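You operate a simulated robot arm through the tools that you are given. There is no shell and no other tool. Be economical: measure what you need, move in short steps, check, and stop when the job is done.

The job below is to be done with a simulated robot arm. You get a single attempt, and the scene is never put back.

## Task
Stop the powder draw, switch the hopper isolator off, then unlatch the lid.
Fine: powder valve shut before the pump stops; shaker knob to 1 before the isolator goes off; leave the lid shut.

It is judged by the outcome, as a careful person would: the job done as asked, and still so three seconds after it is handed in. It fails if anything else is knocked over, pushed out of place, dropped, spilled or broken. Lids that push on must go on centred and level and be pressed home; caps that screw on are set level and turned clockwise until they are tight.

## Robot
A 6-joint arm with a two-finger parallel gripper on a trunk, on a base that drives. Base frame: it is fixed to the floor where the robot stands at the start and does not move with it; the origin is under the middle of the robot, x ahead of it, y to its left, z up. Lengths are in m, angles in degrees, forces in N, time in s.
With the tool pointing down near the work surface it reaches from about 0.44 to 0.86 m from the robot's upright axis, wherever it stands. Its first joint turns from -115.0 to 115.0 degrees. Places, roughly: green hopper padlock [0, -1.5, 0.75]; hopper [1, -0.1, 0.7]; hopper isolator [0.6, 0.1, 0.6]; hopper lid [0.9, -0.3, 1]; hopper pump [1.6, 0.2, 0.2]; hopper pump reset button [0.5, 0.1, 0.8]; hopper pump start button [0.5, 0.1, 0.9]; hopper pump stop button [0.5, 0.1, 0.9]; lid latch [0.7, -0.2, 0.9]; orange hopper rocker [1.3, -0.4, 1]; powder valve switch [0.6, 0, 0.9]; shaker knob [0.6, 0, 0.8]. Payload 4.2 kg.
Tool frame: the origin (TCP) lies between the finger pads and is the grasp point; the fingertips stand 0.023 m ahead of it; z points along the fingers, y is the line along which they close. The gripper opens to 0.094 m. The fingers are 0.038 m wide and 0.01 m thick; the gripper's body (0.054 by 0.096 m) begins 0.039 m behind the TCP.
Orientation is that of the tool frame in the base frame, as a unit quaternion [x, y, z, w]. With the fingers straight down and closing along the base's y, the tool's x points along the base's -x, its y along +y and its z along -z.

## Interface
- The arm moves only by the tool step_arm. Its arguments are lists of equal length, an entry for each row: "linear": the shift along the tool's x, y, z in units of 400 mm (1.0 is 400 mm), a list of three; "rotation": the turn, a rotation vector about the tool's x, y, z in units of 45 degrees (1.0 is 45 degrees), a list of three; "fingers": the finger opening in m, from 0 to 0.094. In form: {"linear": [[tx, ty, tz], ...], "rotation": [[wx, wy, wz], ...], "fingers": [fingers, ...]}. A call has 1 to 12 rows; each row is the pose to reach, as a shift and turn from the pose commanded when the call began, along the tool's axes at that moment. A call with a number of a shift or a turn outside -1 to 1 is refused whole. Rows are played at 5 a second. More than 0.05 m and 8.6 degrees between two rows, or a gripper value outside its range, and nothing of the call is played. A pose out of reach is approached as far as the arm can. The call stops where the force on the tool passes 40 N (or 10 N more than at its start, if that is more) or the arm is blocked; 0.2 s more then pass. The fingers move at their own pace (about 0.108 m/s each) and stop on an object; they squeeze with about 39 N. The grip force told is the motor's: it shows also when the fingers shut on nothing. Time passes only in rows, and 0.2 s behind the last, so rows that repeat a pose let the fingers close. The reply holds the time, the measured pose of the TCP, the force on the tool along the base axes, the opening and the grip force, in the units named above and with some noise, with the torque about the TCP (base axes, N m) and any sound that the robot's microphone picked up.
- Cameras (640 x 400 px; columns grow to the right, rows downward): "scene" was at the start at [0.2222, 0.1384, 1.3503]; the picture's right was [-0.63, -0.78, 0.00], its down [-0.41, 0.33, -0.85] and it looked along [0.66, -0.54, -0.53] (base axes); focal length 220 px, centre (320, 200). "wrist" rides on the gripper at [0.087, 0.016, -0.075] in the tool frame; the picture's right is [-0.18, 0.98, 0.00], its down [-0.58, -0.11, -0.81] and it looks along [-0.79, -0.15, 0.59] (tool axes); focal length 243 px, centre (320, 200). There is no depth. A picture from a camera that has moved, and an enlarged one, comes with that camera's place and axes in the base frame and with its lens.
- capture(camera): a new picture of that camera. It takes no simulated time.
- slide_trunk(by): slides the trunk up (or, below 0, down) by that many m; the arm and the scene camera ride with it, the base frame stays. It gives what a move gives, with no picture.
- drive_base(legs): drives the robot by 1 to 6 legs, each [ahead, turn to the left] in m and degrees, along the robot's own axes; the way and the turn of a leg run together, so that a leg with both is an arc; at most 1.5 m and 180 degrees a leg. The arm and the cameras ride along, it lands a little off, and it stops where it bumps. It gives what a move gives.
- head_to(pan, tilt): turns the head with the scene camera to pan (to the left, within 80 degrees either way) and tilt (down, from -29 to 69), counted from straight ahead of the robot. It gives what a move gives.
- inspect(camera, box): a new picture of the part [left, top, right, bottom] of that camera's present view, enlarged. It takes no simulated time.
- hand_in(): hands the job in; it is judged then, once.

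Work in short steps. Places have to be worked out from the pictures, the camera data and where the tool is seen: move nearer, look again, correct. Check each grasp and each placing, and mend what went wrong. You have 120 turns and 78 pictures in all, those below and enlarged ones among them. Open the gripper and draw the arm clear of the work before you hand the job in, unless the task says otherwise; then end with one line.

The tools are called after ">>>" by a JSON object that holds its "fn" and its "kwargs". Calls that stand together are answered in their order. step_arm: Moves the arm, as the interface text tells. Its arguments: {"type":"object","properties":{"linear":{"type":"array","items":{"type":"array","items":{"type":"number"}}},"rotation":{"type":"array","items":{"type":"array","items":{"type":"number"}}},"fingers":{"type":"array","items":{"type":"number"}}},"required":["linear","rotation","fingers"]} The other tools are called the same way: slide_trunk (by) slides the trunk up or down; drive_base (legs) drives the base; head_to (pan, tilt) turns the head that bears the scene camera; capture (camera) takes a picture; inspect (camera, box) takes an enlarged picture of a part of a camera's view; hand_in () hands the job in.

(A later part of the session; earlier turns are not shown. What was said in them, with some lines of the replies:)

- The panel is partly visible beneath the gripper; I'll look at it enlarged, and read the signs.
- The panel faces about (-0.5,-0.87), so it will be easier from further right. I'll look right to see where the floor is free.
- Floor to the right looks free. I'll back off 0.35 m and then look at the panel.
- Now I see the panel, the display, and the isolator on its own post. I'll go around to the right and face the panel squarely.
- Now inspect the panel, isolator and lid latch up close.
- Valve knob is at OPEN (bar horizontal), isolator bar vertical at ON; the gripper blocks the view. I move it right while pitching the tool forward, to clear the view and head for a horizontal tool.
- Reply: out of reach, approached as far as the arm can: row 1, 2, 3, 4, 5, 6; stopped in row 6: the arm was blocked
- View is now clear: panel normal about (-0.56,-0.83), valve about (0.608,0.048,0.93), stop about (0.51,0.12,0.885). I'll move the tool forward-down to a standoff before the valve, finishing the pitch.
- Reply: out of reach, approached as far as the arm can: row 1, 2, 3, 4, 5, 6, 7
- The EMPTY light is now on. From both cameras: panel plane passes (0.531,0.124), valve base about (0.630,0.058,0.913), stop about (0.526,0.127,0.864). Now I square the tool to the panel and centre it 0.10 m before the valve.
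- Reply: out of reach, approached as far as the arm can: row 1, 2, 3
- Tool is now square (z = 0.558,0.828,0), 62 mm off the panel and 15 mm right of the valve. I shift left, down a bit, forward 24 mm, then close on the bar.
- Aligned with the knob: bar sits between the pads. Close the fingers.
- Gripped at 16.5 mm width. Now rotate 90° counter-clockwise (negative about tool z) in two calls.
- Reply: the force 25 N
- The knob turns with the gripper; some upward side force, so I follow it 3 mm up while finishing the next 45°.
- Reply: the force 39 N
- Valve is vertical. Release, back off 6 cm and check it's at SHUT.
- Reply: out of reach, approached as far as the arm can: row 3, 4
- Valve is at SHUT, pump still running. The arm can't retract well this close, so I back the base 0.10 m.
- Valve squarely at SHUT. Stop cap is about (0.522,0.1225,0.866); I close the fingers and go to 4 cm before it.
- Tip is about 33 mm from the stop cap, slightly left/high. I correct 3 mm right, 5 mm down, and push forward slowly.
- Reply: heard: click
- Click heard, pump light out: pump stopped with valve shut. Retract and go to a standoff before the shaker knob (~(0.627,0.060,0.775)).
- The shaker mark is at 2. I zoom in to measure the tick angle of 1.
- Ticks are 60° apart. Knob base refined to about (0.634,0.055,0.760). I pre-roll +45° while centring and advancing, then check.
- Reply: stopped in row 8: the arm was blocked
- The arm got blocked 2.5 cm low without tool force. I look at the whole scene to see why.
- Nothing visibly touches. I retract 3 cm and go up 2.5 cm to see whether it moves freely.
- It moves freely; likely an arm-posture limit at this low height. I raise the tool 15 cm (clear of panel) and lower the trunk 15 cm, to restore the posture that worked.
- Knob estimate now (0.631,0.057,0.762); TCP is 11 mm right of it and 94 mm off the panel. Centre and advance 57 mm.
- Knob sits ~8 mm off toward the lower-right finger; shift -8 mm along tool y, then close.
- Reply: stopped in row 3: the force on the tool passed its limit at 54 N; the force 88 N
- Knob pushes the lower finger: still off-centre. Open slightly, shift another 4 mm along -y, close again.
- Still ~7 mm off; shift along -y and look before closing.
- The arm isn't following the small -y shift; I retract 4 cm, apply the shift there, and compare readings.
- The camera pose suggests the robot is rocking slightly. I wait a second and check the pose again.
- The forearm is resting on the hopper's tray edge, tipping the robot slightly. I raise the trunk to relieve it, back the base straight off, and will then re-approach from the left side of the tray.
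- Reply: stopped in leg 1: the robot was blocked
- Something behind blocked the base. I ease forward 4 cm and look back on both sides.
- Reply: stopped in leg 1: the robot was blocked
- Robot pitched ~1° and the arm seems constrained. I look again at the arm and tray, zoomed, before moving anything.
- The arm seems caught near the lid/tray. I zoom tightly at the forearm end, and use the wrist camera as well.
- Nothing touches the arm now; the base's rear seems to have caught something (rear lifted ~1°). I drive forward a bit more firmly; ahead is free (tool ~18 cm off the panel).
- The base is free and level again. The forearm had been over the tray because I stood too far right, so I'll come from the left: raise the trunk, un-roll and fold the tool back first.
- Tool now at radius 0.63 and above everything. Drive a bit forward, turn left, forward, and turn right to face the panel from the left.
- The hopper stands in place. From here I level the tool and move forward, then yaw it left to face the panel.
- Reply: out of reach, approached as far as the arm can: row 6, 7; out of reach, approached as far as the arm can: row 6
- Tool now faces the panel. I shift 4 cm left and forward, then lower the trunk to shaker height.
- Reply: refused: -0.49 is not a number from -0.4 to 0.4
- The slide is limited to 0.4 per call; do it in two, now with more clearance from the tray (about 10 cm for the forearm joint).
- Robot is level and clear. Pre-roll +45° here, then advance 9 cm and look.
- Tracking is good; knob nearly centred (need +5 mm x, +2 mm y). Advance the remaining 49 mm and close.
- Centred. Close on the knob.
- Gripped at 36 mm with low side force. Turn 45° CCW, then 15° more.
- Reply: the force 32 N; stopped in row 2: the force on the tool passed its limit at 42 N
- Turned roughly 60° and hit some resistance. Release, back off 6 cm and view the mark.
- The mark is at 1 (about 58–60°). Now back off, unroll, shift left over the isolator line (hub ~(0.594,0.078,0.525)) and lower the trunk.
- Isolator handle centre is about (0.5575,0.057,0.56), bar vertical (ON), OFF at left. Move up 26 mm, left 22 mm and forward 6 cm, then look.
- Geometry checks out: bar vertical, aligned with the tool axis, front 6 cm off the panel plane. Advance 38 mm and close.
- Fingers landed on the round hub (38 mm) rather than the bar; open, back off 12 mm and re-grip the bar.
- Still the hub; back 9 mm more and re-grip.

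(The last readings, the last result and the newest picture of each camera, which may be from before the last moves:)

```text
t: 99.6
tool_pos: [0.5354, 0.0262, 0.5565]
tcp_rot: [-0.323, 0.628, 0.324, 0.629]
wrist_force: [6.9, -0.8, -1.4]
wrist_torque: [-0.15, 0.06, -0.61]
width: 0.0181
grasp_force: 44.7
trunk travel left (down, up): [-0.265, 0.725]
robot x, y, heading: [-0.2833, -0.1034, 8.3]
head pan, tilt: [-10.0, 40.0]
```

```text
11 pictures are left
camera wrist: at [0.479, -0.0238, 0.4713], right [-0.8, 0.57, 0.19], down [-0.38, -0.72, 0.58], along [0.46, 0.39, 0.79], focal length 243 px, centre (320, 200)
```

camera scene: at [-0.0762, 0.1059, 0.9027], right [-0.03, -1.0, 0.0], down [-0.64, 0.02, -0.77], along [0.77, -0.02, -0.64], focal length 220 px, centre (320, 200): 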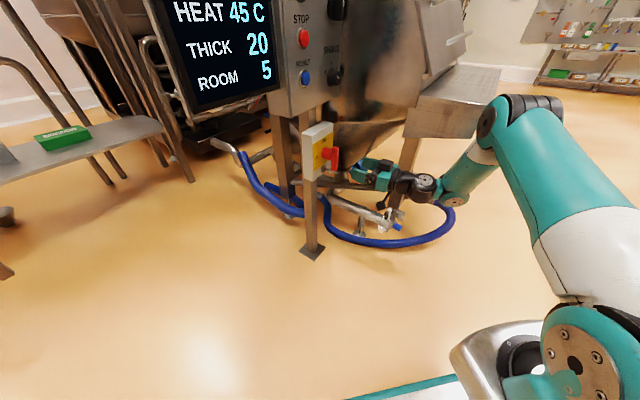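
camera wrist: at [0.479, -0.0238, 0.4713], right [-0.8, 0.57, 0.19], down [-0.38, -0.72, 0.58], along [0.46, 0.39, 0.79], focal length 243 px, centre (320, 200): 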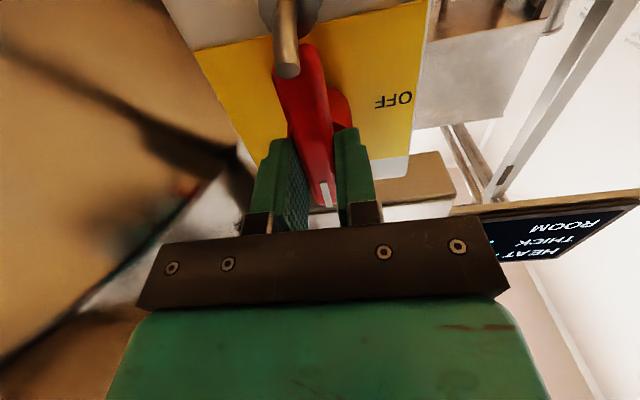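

Bar gripped (18 mm). Rotate 45° CCW.

>>> {"fn": "step_arm", "kwargs": {"linear": [[0, 0, 0], [0, 0, 0], [0, 0, 0], [0, 0, 0], [0, 0, 0], [0, 0, 0], [0, 0, 0]], "rotation": [[0, 0, -0.143], [0, 0, -0.286], [0, 0, -0.429], [0, 0, -0.571], [0, 0, -0.714], [0, 0, -0.857], [0, 0, -1]], "fingers": [0, 0, 0, 0, 0, 0, 0]}}

```text
t: 101.2
tool_pos: [0.5378, 0.0239, 0.5591]
tcp_rot: [-0.537, 0.457, 0.056, 0.707]
wrist_force: [33.7, -10.7, 1.5]
wrist_torque: [0.54, -0.31, 0.38]
width: 0.0179
grasp_force: 44.7
trunk travel left (down, up): [-0.265, 0.725]
robot x, y, heading: [-0.2832, -0.1107, 8.5]
head pan, tilt: [-10.0, 40.0]
```

Side force ~35 N to the right; follow it by 4 mm right and 2 mm up, and finish the turn.

>>> {"fn": "step_arm", "kwargs": {"linear": [[0.0026, -0.0114, 0], [0.0026, -0.0114, 0], [0.0026, -0.0114, 0], [0.0026, -0.0114, 0], [0.0026, -0.0114, 0], [0.0026, -0.0114, 0], [0.0026, -0.0114, 0], [0.0026, -0.0114, 0]], "rotation": [[0, 0, 0], [0, 0, -0.143], [0, 0, -0.286], [0, 0, -0.429], [0, 0, -0.571], [0, 0, -0.714], [0, 0, -0.857], [0, 0, -1]], "fingers": [0, 0, 0, 0, 0, 0, 0, 0]}}

>>> {"fn": "inspect", "kwargs": {"camera": "scene", "box": [280, 100, 420, 200]}}

```text
t: 103.0
tool_pos: [0.5375, 0.0243, 0.5597]
tcp_rot: [-0.674, 0.214, -0.214, 0.674]
wrist_force: [-39.9, -13.4, -11.2]
wrist_torque: [-0.29, 0.17, 0.45]
width: 0.0177
grasp_force: 45.2
trunk travel left (down, up): [-0.265, 0.725]
robot x, y, heading: [-0.2837, -0.1056, 8.6]
head pan, tilt: [-10.0, 40.0]
```

```text
4.00 times, centred on (350, 150) of scene
camera zoom: at [-0.0766, 0.1056, 0.9027], right [-0.03, -1.0, 0.0], down [-0.64, 0.02, -0.77], along [0.77, -0.02, -0.64], focal length 880 px, centre (200, 400)
```

zoom: 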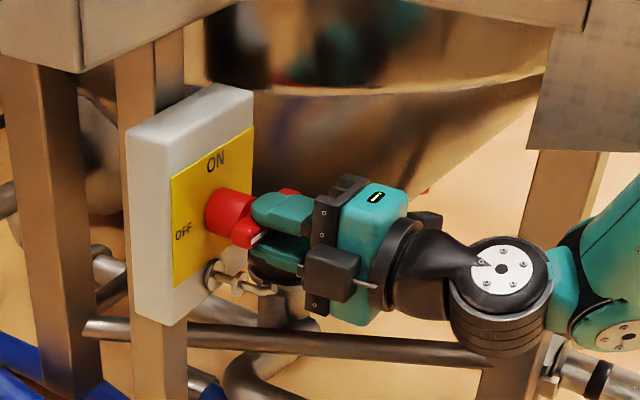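

Handle points to OFF. Release, back off 8 cm and check.

>>> {"fn": "step_arm", "kwargs": {"linear": [[0, 0, 0], [0, 0, 0], [0, 0, -0.1], [0, 0, -0.2]], "rotation": [[0, 0, 0], [0, 0, 0], [0, 0, 0], [0, 0, 0]], "fingers": [0.06, 0.06, 0.06, 0.06]}}

>>> {"fn": "inspect", "kwargs": {"camera": "scene", "box": [280, 0, 440, 200]}}

```text
t: 104.0
tool_pos: [0.4931, -0.0387, 0.5598]
tcp_rot: [0.674, -0.216, 0.215, -0.672]
wrist_force: [-1.2, 0.4, -0.1]
wrist_torque: [0.02, -0.02, 0.02]
width: 0.0598
grasp_force: 0.1
trunk travel left (down, up): [-0.265, 0.725]
robot x, y, heading: [-0.2812, -0.1068, 8.4]
head pan, tilt: [-10.0, 40.0]
```

```text
2.00 times, centred on (360, 100) of scene
camera zoom: at [-0.0762, 0.1059, 0.9026], right [-0.03, -1.0, 0.0], down [-0.64, 0.02, -0.77], along [0.77, -0.02, -0.64], focal length 440 px, centre (240, 400)
```

zoom: 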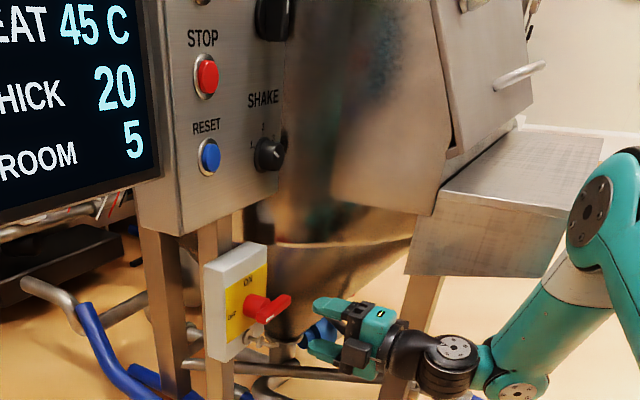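

Isolator OFF, shaker at 1. Now the latch: raise the trunk clear of everything and unroll the tool.

>>> {"fn": "slide_trunk", "kwargs": {"by": 0.4}}

>>> {"fn": "slide_trunk", "kwargs": {"by": 0.3}}

>>> {"fn": "step_arm", "kwargs": {"linear": [[0, 0, 0], [0, 0, 0], [0, 0, 0], [0, 0, 0], [0, 0, 0], [0, 0, 0]], "rotation": [[0, 0, 0.167], [0, 0, 0.333], [0, 0, 0.5], [0, 0, 0.667], [0, 0, 0.833], [0, 0, 1]], "fingers": [0.06, 0.06, 0.06, 0.06, 0.06, 0.06]}}

>>> {"fn": "step_arm", "kwargs": {"linear": [[0, 0, 0], [0, 0, 0], [0, 0, 0], [0, 0, 0], [0, 0, 0], [0, 0, 0]], "rotation": [[0, 0, 0.167], [0, 0, 0.333], [0, 0, 0.5], [0, 0, 0.667], [0, 0, 0.833], [0, 0, 1]], "fingers": [0.06, 0.06, 0.06, 0.06, 0.06, 0.06]}}

>>> {"fn": "drive_base", "kwargs": {"legs": [[0, -75], [0.36, 0], [0, 97]]}}

>>> {"fn": "head_to", "kwargs": {"pan": -12, "tilt": 35}}

>>> {"fn": "capture", "kwargs": {"camera": "scene"}}

```text
t: 107.8
tool_pos: [0.4934, -0.0382, 0.9587]
tcp_rot: [0.674, -0.218, 0.215, -0.672]
wrist_force: [-0.1, 0.1, 0.7]
wrist_torque: [0.04, -0.01, -0.01]
width: 0.0602
grasp_force: 0.1
trunk travel left (down, up): [-0.665, 0.325]
robot x, y, heading: [-0.2889, -0.1055, 8.2]
head pan, tilt: [-10.0, 40.0]
```

```text
t: 110.8
tool_pos: [0.4942, -0.0381, 1.2592]
tcp_rot: [0.674, -0.217, 0.215, -0.673]
wrist_force: [0.4, -0.5, 0.3]
wrist_torque: [0.01, 0.0, 0.01]
width: 0.06
grasp_force: 0.0
trunk travel left (down, up): [-0.965, 0.025]
robot x, y, heading: [-0.2819, -0.1065, 8.2]
head pan, tilt: [-10.0, 40.0]
```

```text
t: 112.2
tool_pos: [0.494, -0.0386, 1.2583]
tcp_rot: [-0.539, 0.459, 0.06, 0.703]
wrist_force: [0.4, 0.8, -0.8]
wrist_torque: [0.0, -0.01, 0.01]
width: 0.0602
grasp_force: 0.0
trunk travel left (down, up): [-0.965, 0.025]
robot x, y, heading: [-0.2853, -0.1077, 8.5]
head pan, tilt: [-10.0, 40.0]
```

```text
t: 113.6
tool_pos: [0.4937, -0.0388, 1.2573]
tcp_rot: [-0.323, 0.631, 0.324, 0.627]
wrist_force: [0.3, -0.2, -0.3]
wrist_torque: [-0.03, 0.02, -0.02]
width: 0.0602
grasp_force: 0.0
trunk travel left (down, up): [-0.965, 0.025]
robot x, y, heading: [-0.2853, -0.1081, 8.2]
head pan, tilt: [-10.0, 40.0]
```

```text
t: 123.2
tool_pos: [0.5593, -0.1057, 1.2587]
tcp_rot: [-0.43, 0.564, 0.429, 0.56]
wrist_force: [-0.3, 0.2, 0.8]
wrist_torque: [0.02, 0.02, 0.02]
width: 0.0601
grasp_force: 0.2
trunk travel left (down, up): [-0.965, 0.025]
robot x, y, heading: [-0.1488, -0.4349, 28.7]
head pan, tilt: [-10.0, 40.0]
```

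```text
t: 123.9
tool_pos: [0.5591, -0.1058, 1.2578]
tcp_rot: [-0.429, 0.564, 0.428, 0.561]
wrist_force: [0.1, 0.9, -0.3]
wrist_torque: [0.0, 0.03, 0.02]
width: 0.0597
grasp_force: 0.1
trunk travel left (down, up): [-0.965, 0.025]
robot x, y, heading: [-0.1466, -0.4387, 28.8]
head pan, tilt: [-12.0, 35.0]
```

```text
8 pictures are left
camera scene: at [-0.0229, -0.168, 1.6102], right [0.29, -0.96, 0.0], down [-0.55, -0.16, -0.82], along [0.78, 0.24, -0.57], focal length 220 px, centre (320, 200)
```

scene: 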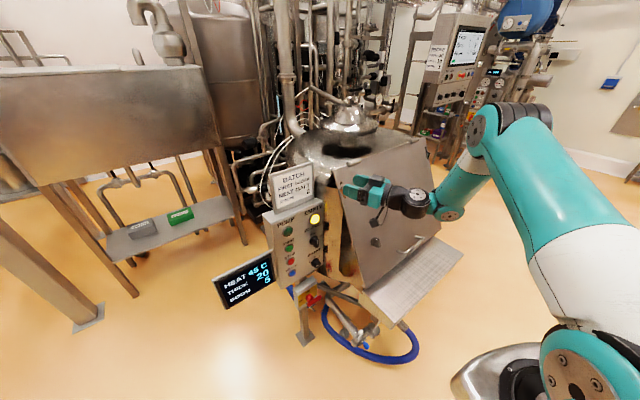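

Zoom on the latch from here.

>>> {"fn": "inspect", "kwargs": {"camera": "scene", "box": [345, 205, 409, 255]}}

```text
8.00 times, centred on (377, 230) of scene
camera zoom: at [-0.0229, -0.168, 1.6102], right [0.29, -0.96, 0.0], down [-0.55, -0.16, -0.82], along [0.78, 0.24, -0.57], focal length 1759 px, centre (-136, -40)
```

zoom: 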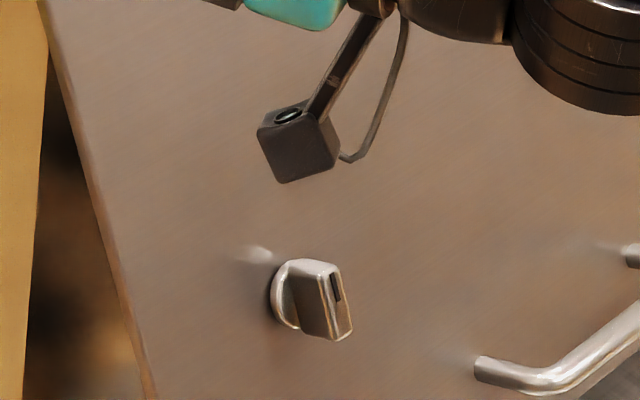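

Latch base triangulates to (0.678,-0.192,0.929), lid leaning back ~26°, the bar pointing up the lid. I retreat, pitch down 26° and yaw to face the lid squarely.

>>> {"fn": "step_arm", "kwargs": {"linear": [[0, -0.038, -0.09], [0, -0.077, -0.181], [0, -0.115, -0.271], [0, -0.153, -0.362], [0, -0.192, -0.452], [0, -0.23, -0.543]], "rotation": [[0, 0.096, 0], [0, 0.193, 0], [0, 0.289, 0], [0, 0.385, 0], [0, 0.482, 0], [0, 0.578, 0]], "fingers": [0.07, 0.07, 0.07, 0.07, 0.07, 0.07]}}

>>> {"fn": "step_arm", "kwargs": {"linear": [[0, 0, 0], [0, 0, 0], [0, 0, 0], [0, 0, 0]], "rotation": [[0.124, 0, 0.06], [0.247, 0, 0.12], [0.371, 0, 0.181], [0.371, 0, 0.181]], "fingers": [0.07, 0.07, 0.07, 0.07]}}

```text
t: 125.3
tool_pos: [0.5911, -0.339, 1.2581]
tcp_rot: [-0.516, 0.676, 0.32, 0.418]
wrist_force: [0.0, -0.1, -0.5]
wrist_torque: [0.02, 0.01, 0.01]
width: 0.0699
grasp_force: 0.1
trunk travel left (down, up): [-0.965, 0.025]
robot x, y, heading: [-0.1503, -0.4383, 28.8]
head pan, tilt: [-12.0, 35.0]
```

```text
t: 126.3
tool_pos: [0.5896, -0.3404, 1.2603]
tcp_rot: [-0.399, 0.75, 0.248, 0.466]
wrist_force: [0.3, -0.5, 0.3]
wrist_torque: [0.03, 0.01, 0.02]
width: 0.0703
grasp_force: 0.1
trunk travel left (down, up): [-0.965, 0.025]
robot x, y, heading: [-0.1442, -0.4387, 28.7]
head pan, tilt: [-12.0, 35.0]
```

Orientation matches the lid normal. Lower the trunk 0.24 and look with the wrist camera.

>>> {"fn": "slide_trunk", "kwargs": {"by": -0.24}}

>>> {"fn": "capture", "kwargs": {"camera": "wrist"}}

```text
t: 128.8
tool_pos: [0.5906, -0.3403, 1.0188]
tcp_rot: [-0.4, 0.75, 0.248, 0.465]
wrist_force: [0.8, -0.3, -0.1]
wrist_torque: [0.01, 0.0, 0.0]
width: 0.0704
grasp_force: 0.0
trunk travel left (down, up): [-0.725, 0.265]
robot x, y, heading: [-0.1455, -0.4361, 28.6]
head pan, tilt: [-12.0, 35.0]
```

```text
6 pictures are left
camera wrist: at [0.5175, -0.4174, 0.9749], right [-0.77, 0.61, 0.17], down [-0.17, -0.45, 0.88], along [0.61, 0.65, 0.45], focal length 243 px, centre (320, 200)
```

wrist: 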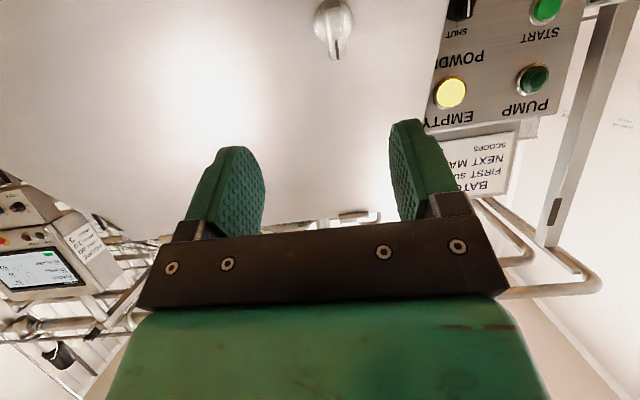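

Latch confirmed at (0.675,-0.190,0.930); 13 mm left, 4 mm down, and 150 mm forward to grip the bar.

>>> {"fn": "step_arm", "kwargs": {"linear": [[0.011, 0.0325, 0.08], [0.011, 0.0325, 0.17], [0.011, 0.0325, 0.26], [0.011, 0.0325, 0.33], [0.011, 0.0325, 0.375], [0.011, 0.0325, 0.375]], "rotation": [[0, 0, 0], [0, 0, 0], [0, 0, 0], [0, 0, 0], [0, 0, 0], [0, 0, 0]], "fingers": [0.07, 0.07, 0.07, 0.07, 0.07, 0.07]}}

>>> {"fn": "capture", "kwargs": {"camera": "wrist"}}

```text
t: 130.2
tool_pos: [0.6522, -0.2245, 0.9491]
tcp_rot: [-0.401, 0.748, 0.25, 0.465]
wrist_force: [0.1, -0.5, -1.0]
wrist_torque: [-0.02, 0.02, -0.03]
width: 0.0701
grasp_force: 0.1
trunk travel left (down, up): [-0.725, 0.265]
robot x, y, heading: [-0.1517, -0.4368, 28.8]
head pan, tilt: [-12.0, 35.0]
```

```text
5 pictures are left
camera wrist: at [0.5798, -0.3006, 0.9038], right [-0.77, 0.61, 0.16], down [-0.17, -0.45, 0.88], along [0.61, 0.65, 0.45], focal length 243 px, centre (320, 200)
```

wrist: 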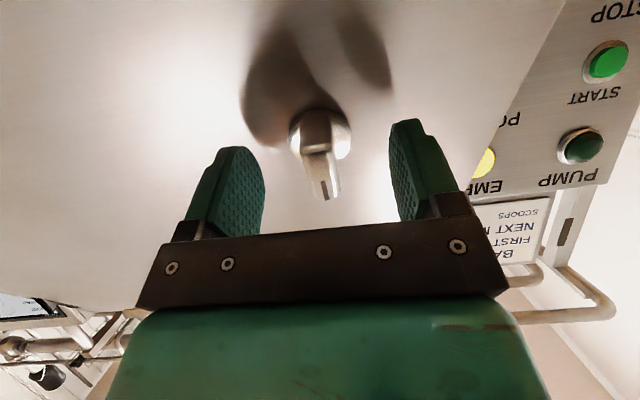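

Well centred. Close on the bar.

>>> {"fn": "step_arm", "kwargs": {"linear": [[0, 0, 0], [0, 0, 0], [0, 0, 0], [0, 0, 0]], "rotation": [[0, 0, 0], [0, 0, 0], [0, 0, 0], [0, 0, 0]], "fingers": [0.04, 0.0, 0.0, 0.0]}}

```text
t: 131.2
tool_pos: [0.6523, -0.2239, 0.9487]
tcp_rot: [-0.4, 0.749, 0.249, 0.465]
wrist_force: [-3.1, 2.3, -0.2]
wrist_torque: [0.38, 0.21, -1.06]
width: 0.0162
grasp_force: 44.5
trunk travel left (down, up): [-0.725, 0.265]
robot x, y, heading: [-0.1452, -0.4355, 28.6]
head pan, tilt: [-12.0, 35.0]
```

Bar gripped (16 mm). Test a small counter-clockwise turn and watch the torque.

>>> {"fn": "step_arm", "kwargs": {"linear": [[0, 0, 0], [0, 0, 0], [0, 0, 0]], "rotation": [[0, 0, -0.13], [0, 0, -0.26], [0, 0, -0.39]], "fingers": [0, 0, 0]}}

```text
t: 132.0
tool_pos: [0.6524, -0.2238, 0.946]
tcp_rot: [-0.509, 0.681, 0.175, 0.496]
wrist_force: [-8.7, -9.2, -11.3]
wrist_torque: [0.29, 1.57, -1.78]
width: 0.0258
grasp_force: 44.5
trunk travel left (down, up): [-0.725, 0.265]
robot x, y, heading: [-0.1483, -0.4331, 28.4]
head pan, tilt: [-12.0, 35.0]
```

Fingers spread: the bar resists counter-clockwise. Return and test clockwise.

>>> {"fn": "step_arm", "kwargs": {"linear": [[0, 0, 0], [0, 0, 0], [0, 0, 0], [0, 0, 0], [0, 0, 0], [0, 0, 0]], "rotation": [[0, 0, 0.13], [0, 0, 0.26], [0, 0, 0.39], [0, 0, 0.52], [0, 0, 0.65], [0, 0, 0.78]], "fingers": [0, 0, 0, 0, 0, 0]}}

```text
t: 133.4
tool_pos: [0.6523, -0.2211, 0.9493]
tcp_rot: [-0.281, 0.801, 0.317, 0.423]
wrist_force: [-23.1, -10.8, -10.3]
wrist_torque: [0.06, -0.56, -0.68]
width: 0.0164
grasp_force: 44.8
trunk travel left (down, up): [-0.725, 0.265]
robot x, y, heading: [-0.145, -0.4385, 28.5]
head pan, tilt: [-12.0, 35.0]
```

Clockwise it turns freely (width constant, low torque). Continue ~72° more in two calls, following the side force slightly.

>>> {"fn": "step_arm", "kwargs": {"linear": [[0.005, 0.0025, 0], [0.005, 0.0025, 0], [0.005, 0.0025, 0], [0.005, 0.0025, 0], [0.005, 0.0025, 0], [0.005, 0.0025, 0]], "rotation": [[0, 0, 0.133], [0, 0, 0.267], [0, 0, 0.4], [0, 0, 0.533], [0, 0, 0.667], [0, 0, 0.8]], "fingers": [0, 0, 0, 0, 0, 0]}}

```text
t: 134.8
tool_pos: [0.6524, -0.222, 0.9503]
tcp_rot: [-0.02, 0.848, 0.432, 0.306]
wrist_force: [1.6, 5.4, 12.2]
wrist_torque: [-0.09, -0.83, -1.34]
width: 0.0161
grasp_force: 44.9
trunk travel left (down, up): [-0.725, 0.265]
robot x, y, heading: [-0.1469, -0.4366, 28.5]
head pan, tilt: [-12.0, 35.0]
```

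>>> {"fn": "step_arm", "kwargs": {"linear": [[0, 0, 0], [0, 0, 0], [0, 0, 0], [0, 0, 0], [0, 0, 0], [0, 0, 0]], "rotation": [[0, 0, 0.133], [0, 0, 0.267], [0, 0, 0.4], [0, 0, 0.533], [0, 0, 0.667], [0, 0, 0.8]], "fingers": [0, 0, 0, 0, 0, 0]}}

>>> {"fn": "capture", "kwargs": {"camera": "wrist"}}

```text
t: 136.2
tool_pos: [0.6514, -0.2209, 0.9512]
tcp_rot: [0.244, 0.812, 0.507, 0.157]
wrist_force: [12.6, 15.0, 29.8]
wrist_torque: [-0.67, -0.42, -1.32]
width: 0.0165
grasp_force: 45.2
trunk travel left (down, up): [-0.725, 0.265]
robot x, y, heading: [-0.149, -0.4366, 28.7]
head pan, tilt: [-12.0, 35.0]
```

```text
4 pictures are left
camera wrist: at [0.5454, -0.2217, 0.9968], right [0.39, 0.26, 0.89], down [0.05, -0.96, 0.26], along [0.92, -0.05, -0.39], focal length 243 px, centre (320, 200)
```

wrist: 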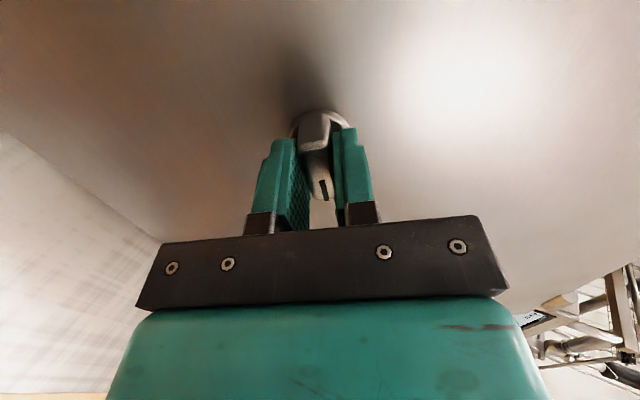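

Latch turned ~90° with the gripper. Release and back off along the tool axis, then check.

>>> {"fn": "step_arm", "kwargs": {"linear": [[0, 0, 0], [0, 0, 0], [0, 0, -0.08], [0, 0, -0.18], [0, 0, -0.28], [0, 0, -0.36]], "rotation": [[0, 0, 0], [0, 0, 0], [0, 0, 0], [0, 0, 0], [0, 0, 0], [0, 0, 0]], "fingers": [0.07, 0.07, 0.07, 0.07, 0.07, 0.07]}}

>>> {"fn": "capture", "kwargs": {"camera": "scene"}}

```text
t: 137.6
tool_pos: [0.578, -0.3305, 1.0112]
tcp_rot: [0.244, 0.814, 0.504, 0.156]
wrist_force: [0.1, 0.4, -0.5]
wrist_torque: [-0.03, 0.0, 0.0]
width: 0.0701
grasp_force: 0.1
trunk travel left (down, up): [-0.725, 0.265]
robot x, y, heading: [-0.1447, -0.4409, 28.9]
head pan, tilt: [-12.0, 35.0]
```

```text
3 pictures are left
camera scene: at [-0.0226, -0.1676, 1.3701], right [0.29, -0.96, 0.0], down [-0.55, -0.16, -0.82], along [0.78, 0.24, -0.57], focal length 220 px, centre (320, 200)
```

scene: 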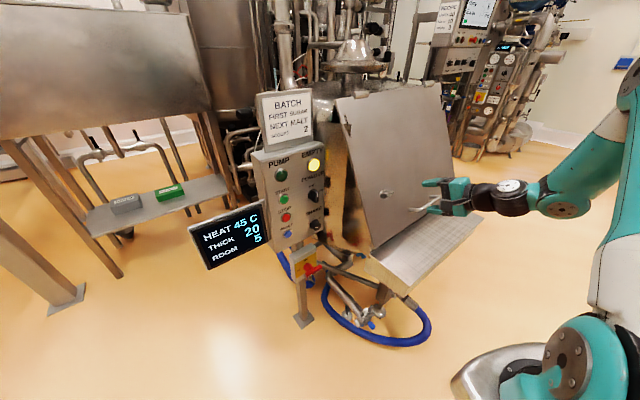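

Lid is shut. One zoom to verify all controls together.

>>> {"fn": "inspect", "kwargs": {"camera": "scene", "box": [265, 165, 405, 285]}}

```text
3.33 times, centred on (335, 225) of scene
camera zoom: at [-0.0226, -0.1676, 1.3701], right [0.29, -0.96, 0.0], down [-0.55, -0.16, -0.82], along [0.78, 0.24, -0.57], focal length 733 px, centre (270, 117)
```

zoom: 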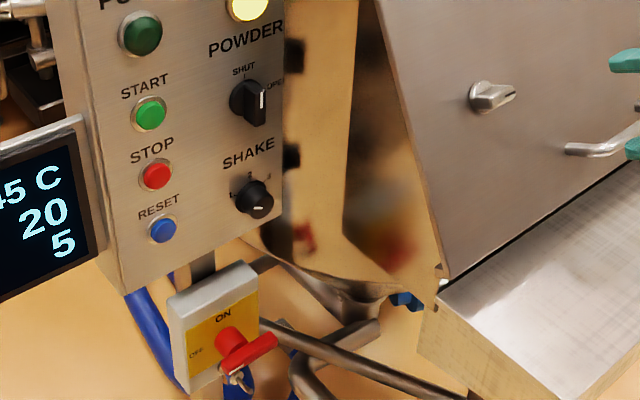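

Valve SHUT, pump off, isolator OFF, latch turned. A last close look at the shaker mark.

>>> {"fn": "inspect", "kwargs": {"camera": "scene", "box": [302, 194, 334, 220]}}

```text
15.38 times, centred on (318, 207) of scene
camera zoom: at [-0.0226, -0.1676, 1.3701], right [0.29, -0.96, 0.0], down [-0.55, -0.16, -0.82], along [0.78, 0.24, -0.57], focal length 3382 px, centre (351, 92)
```

zoom: 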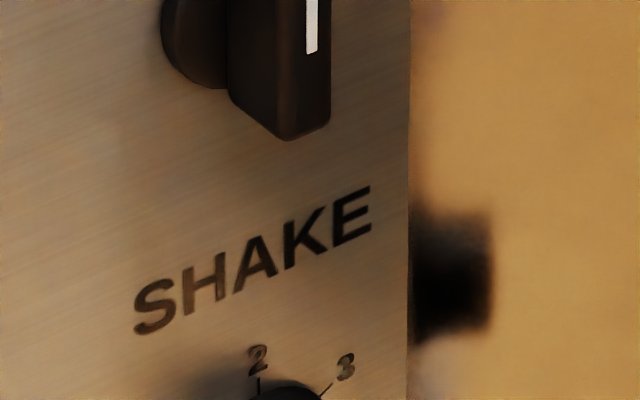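

Framed too high; use the last picture a little lower.

>>> {"fn": "inspect", "kwargs": {"camera": "scene", "box": [302, 212, 334, 238]}}

```text
15.38 times, centred on (318, 225) of scene
camera zoom: at [-0.0226, -0.1676, 1.3701], right [0.29, -0.96, 0.0], down [-0.55, -0.16, -0.82], along [0.78, 0.24, -0.57], focal length 3382 px, centre (351, -185)
```

zoom: 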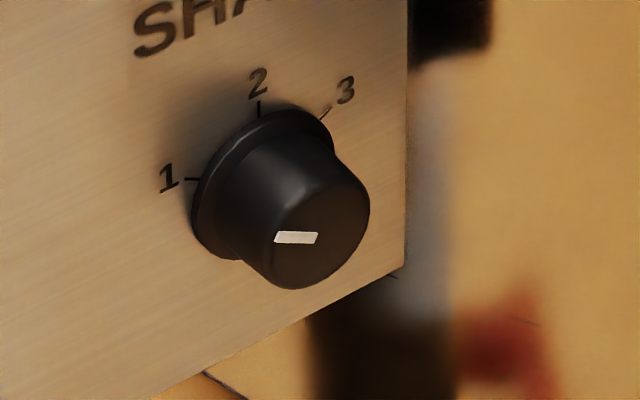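

The shaker mark is parallel to tick 1. Everything is set, the gripper is open and clear of the work; hand in.

>>> {"fn": "hand_in", "kwargs": {}}

```text
The job is handed in.
```

The job is done and handed in: powder valve shut, then pump stopped, shaker knob to 1, isolator off, and the lid unlatched but left shut. Earlier, the arm seemed to press on the hopper tray, and the base bumped or caught on something behind it. I saw nothing knocked over or out of place, but the cameras couldn't see directly behind the robot.
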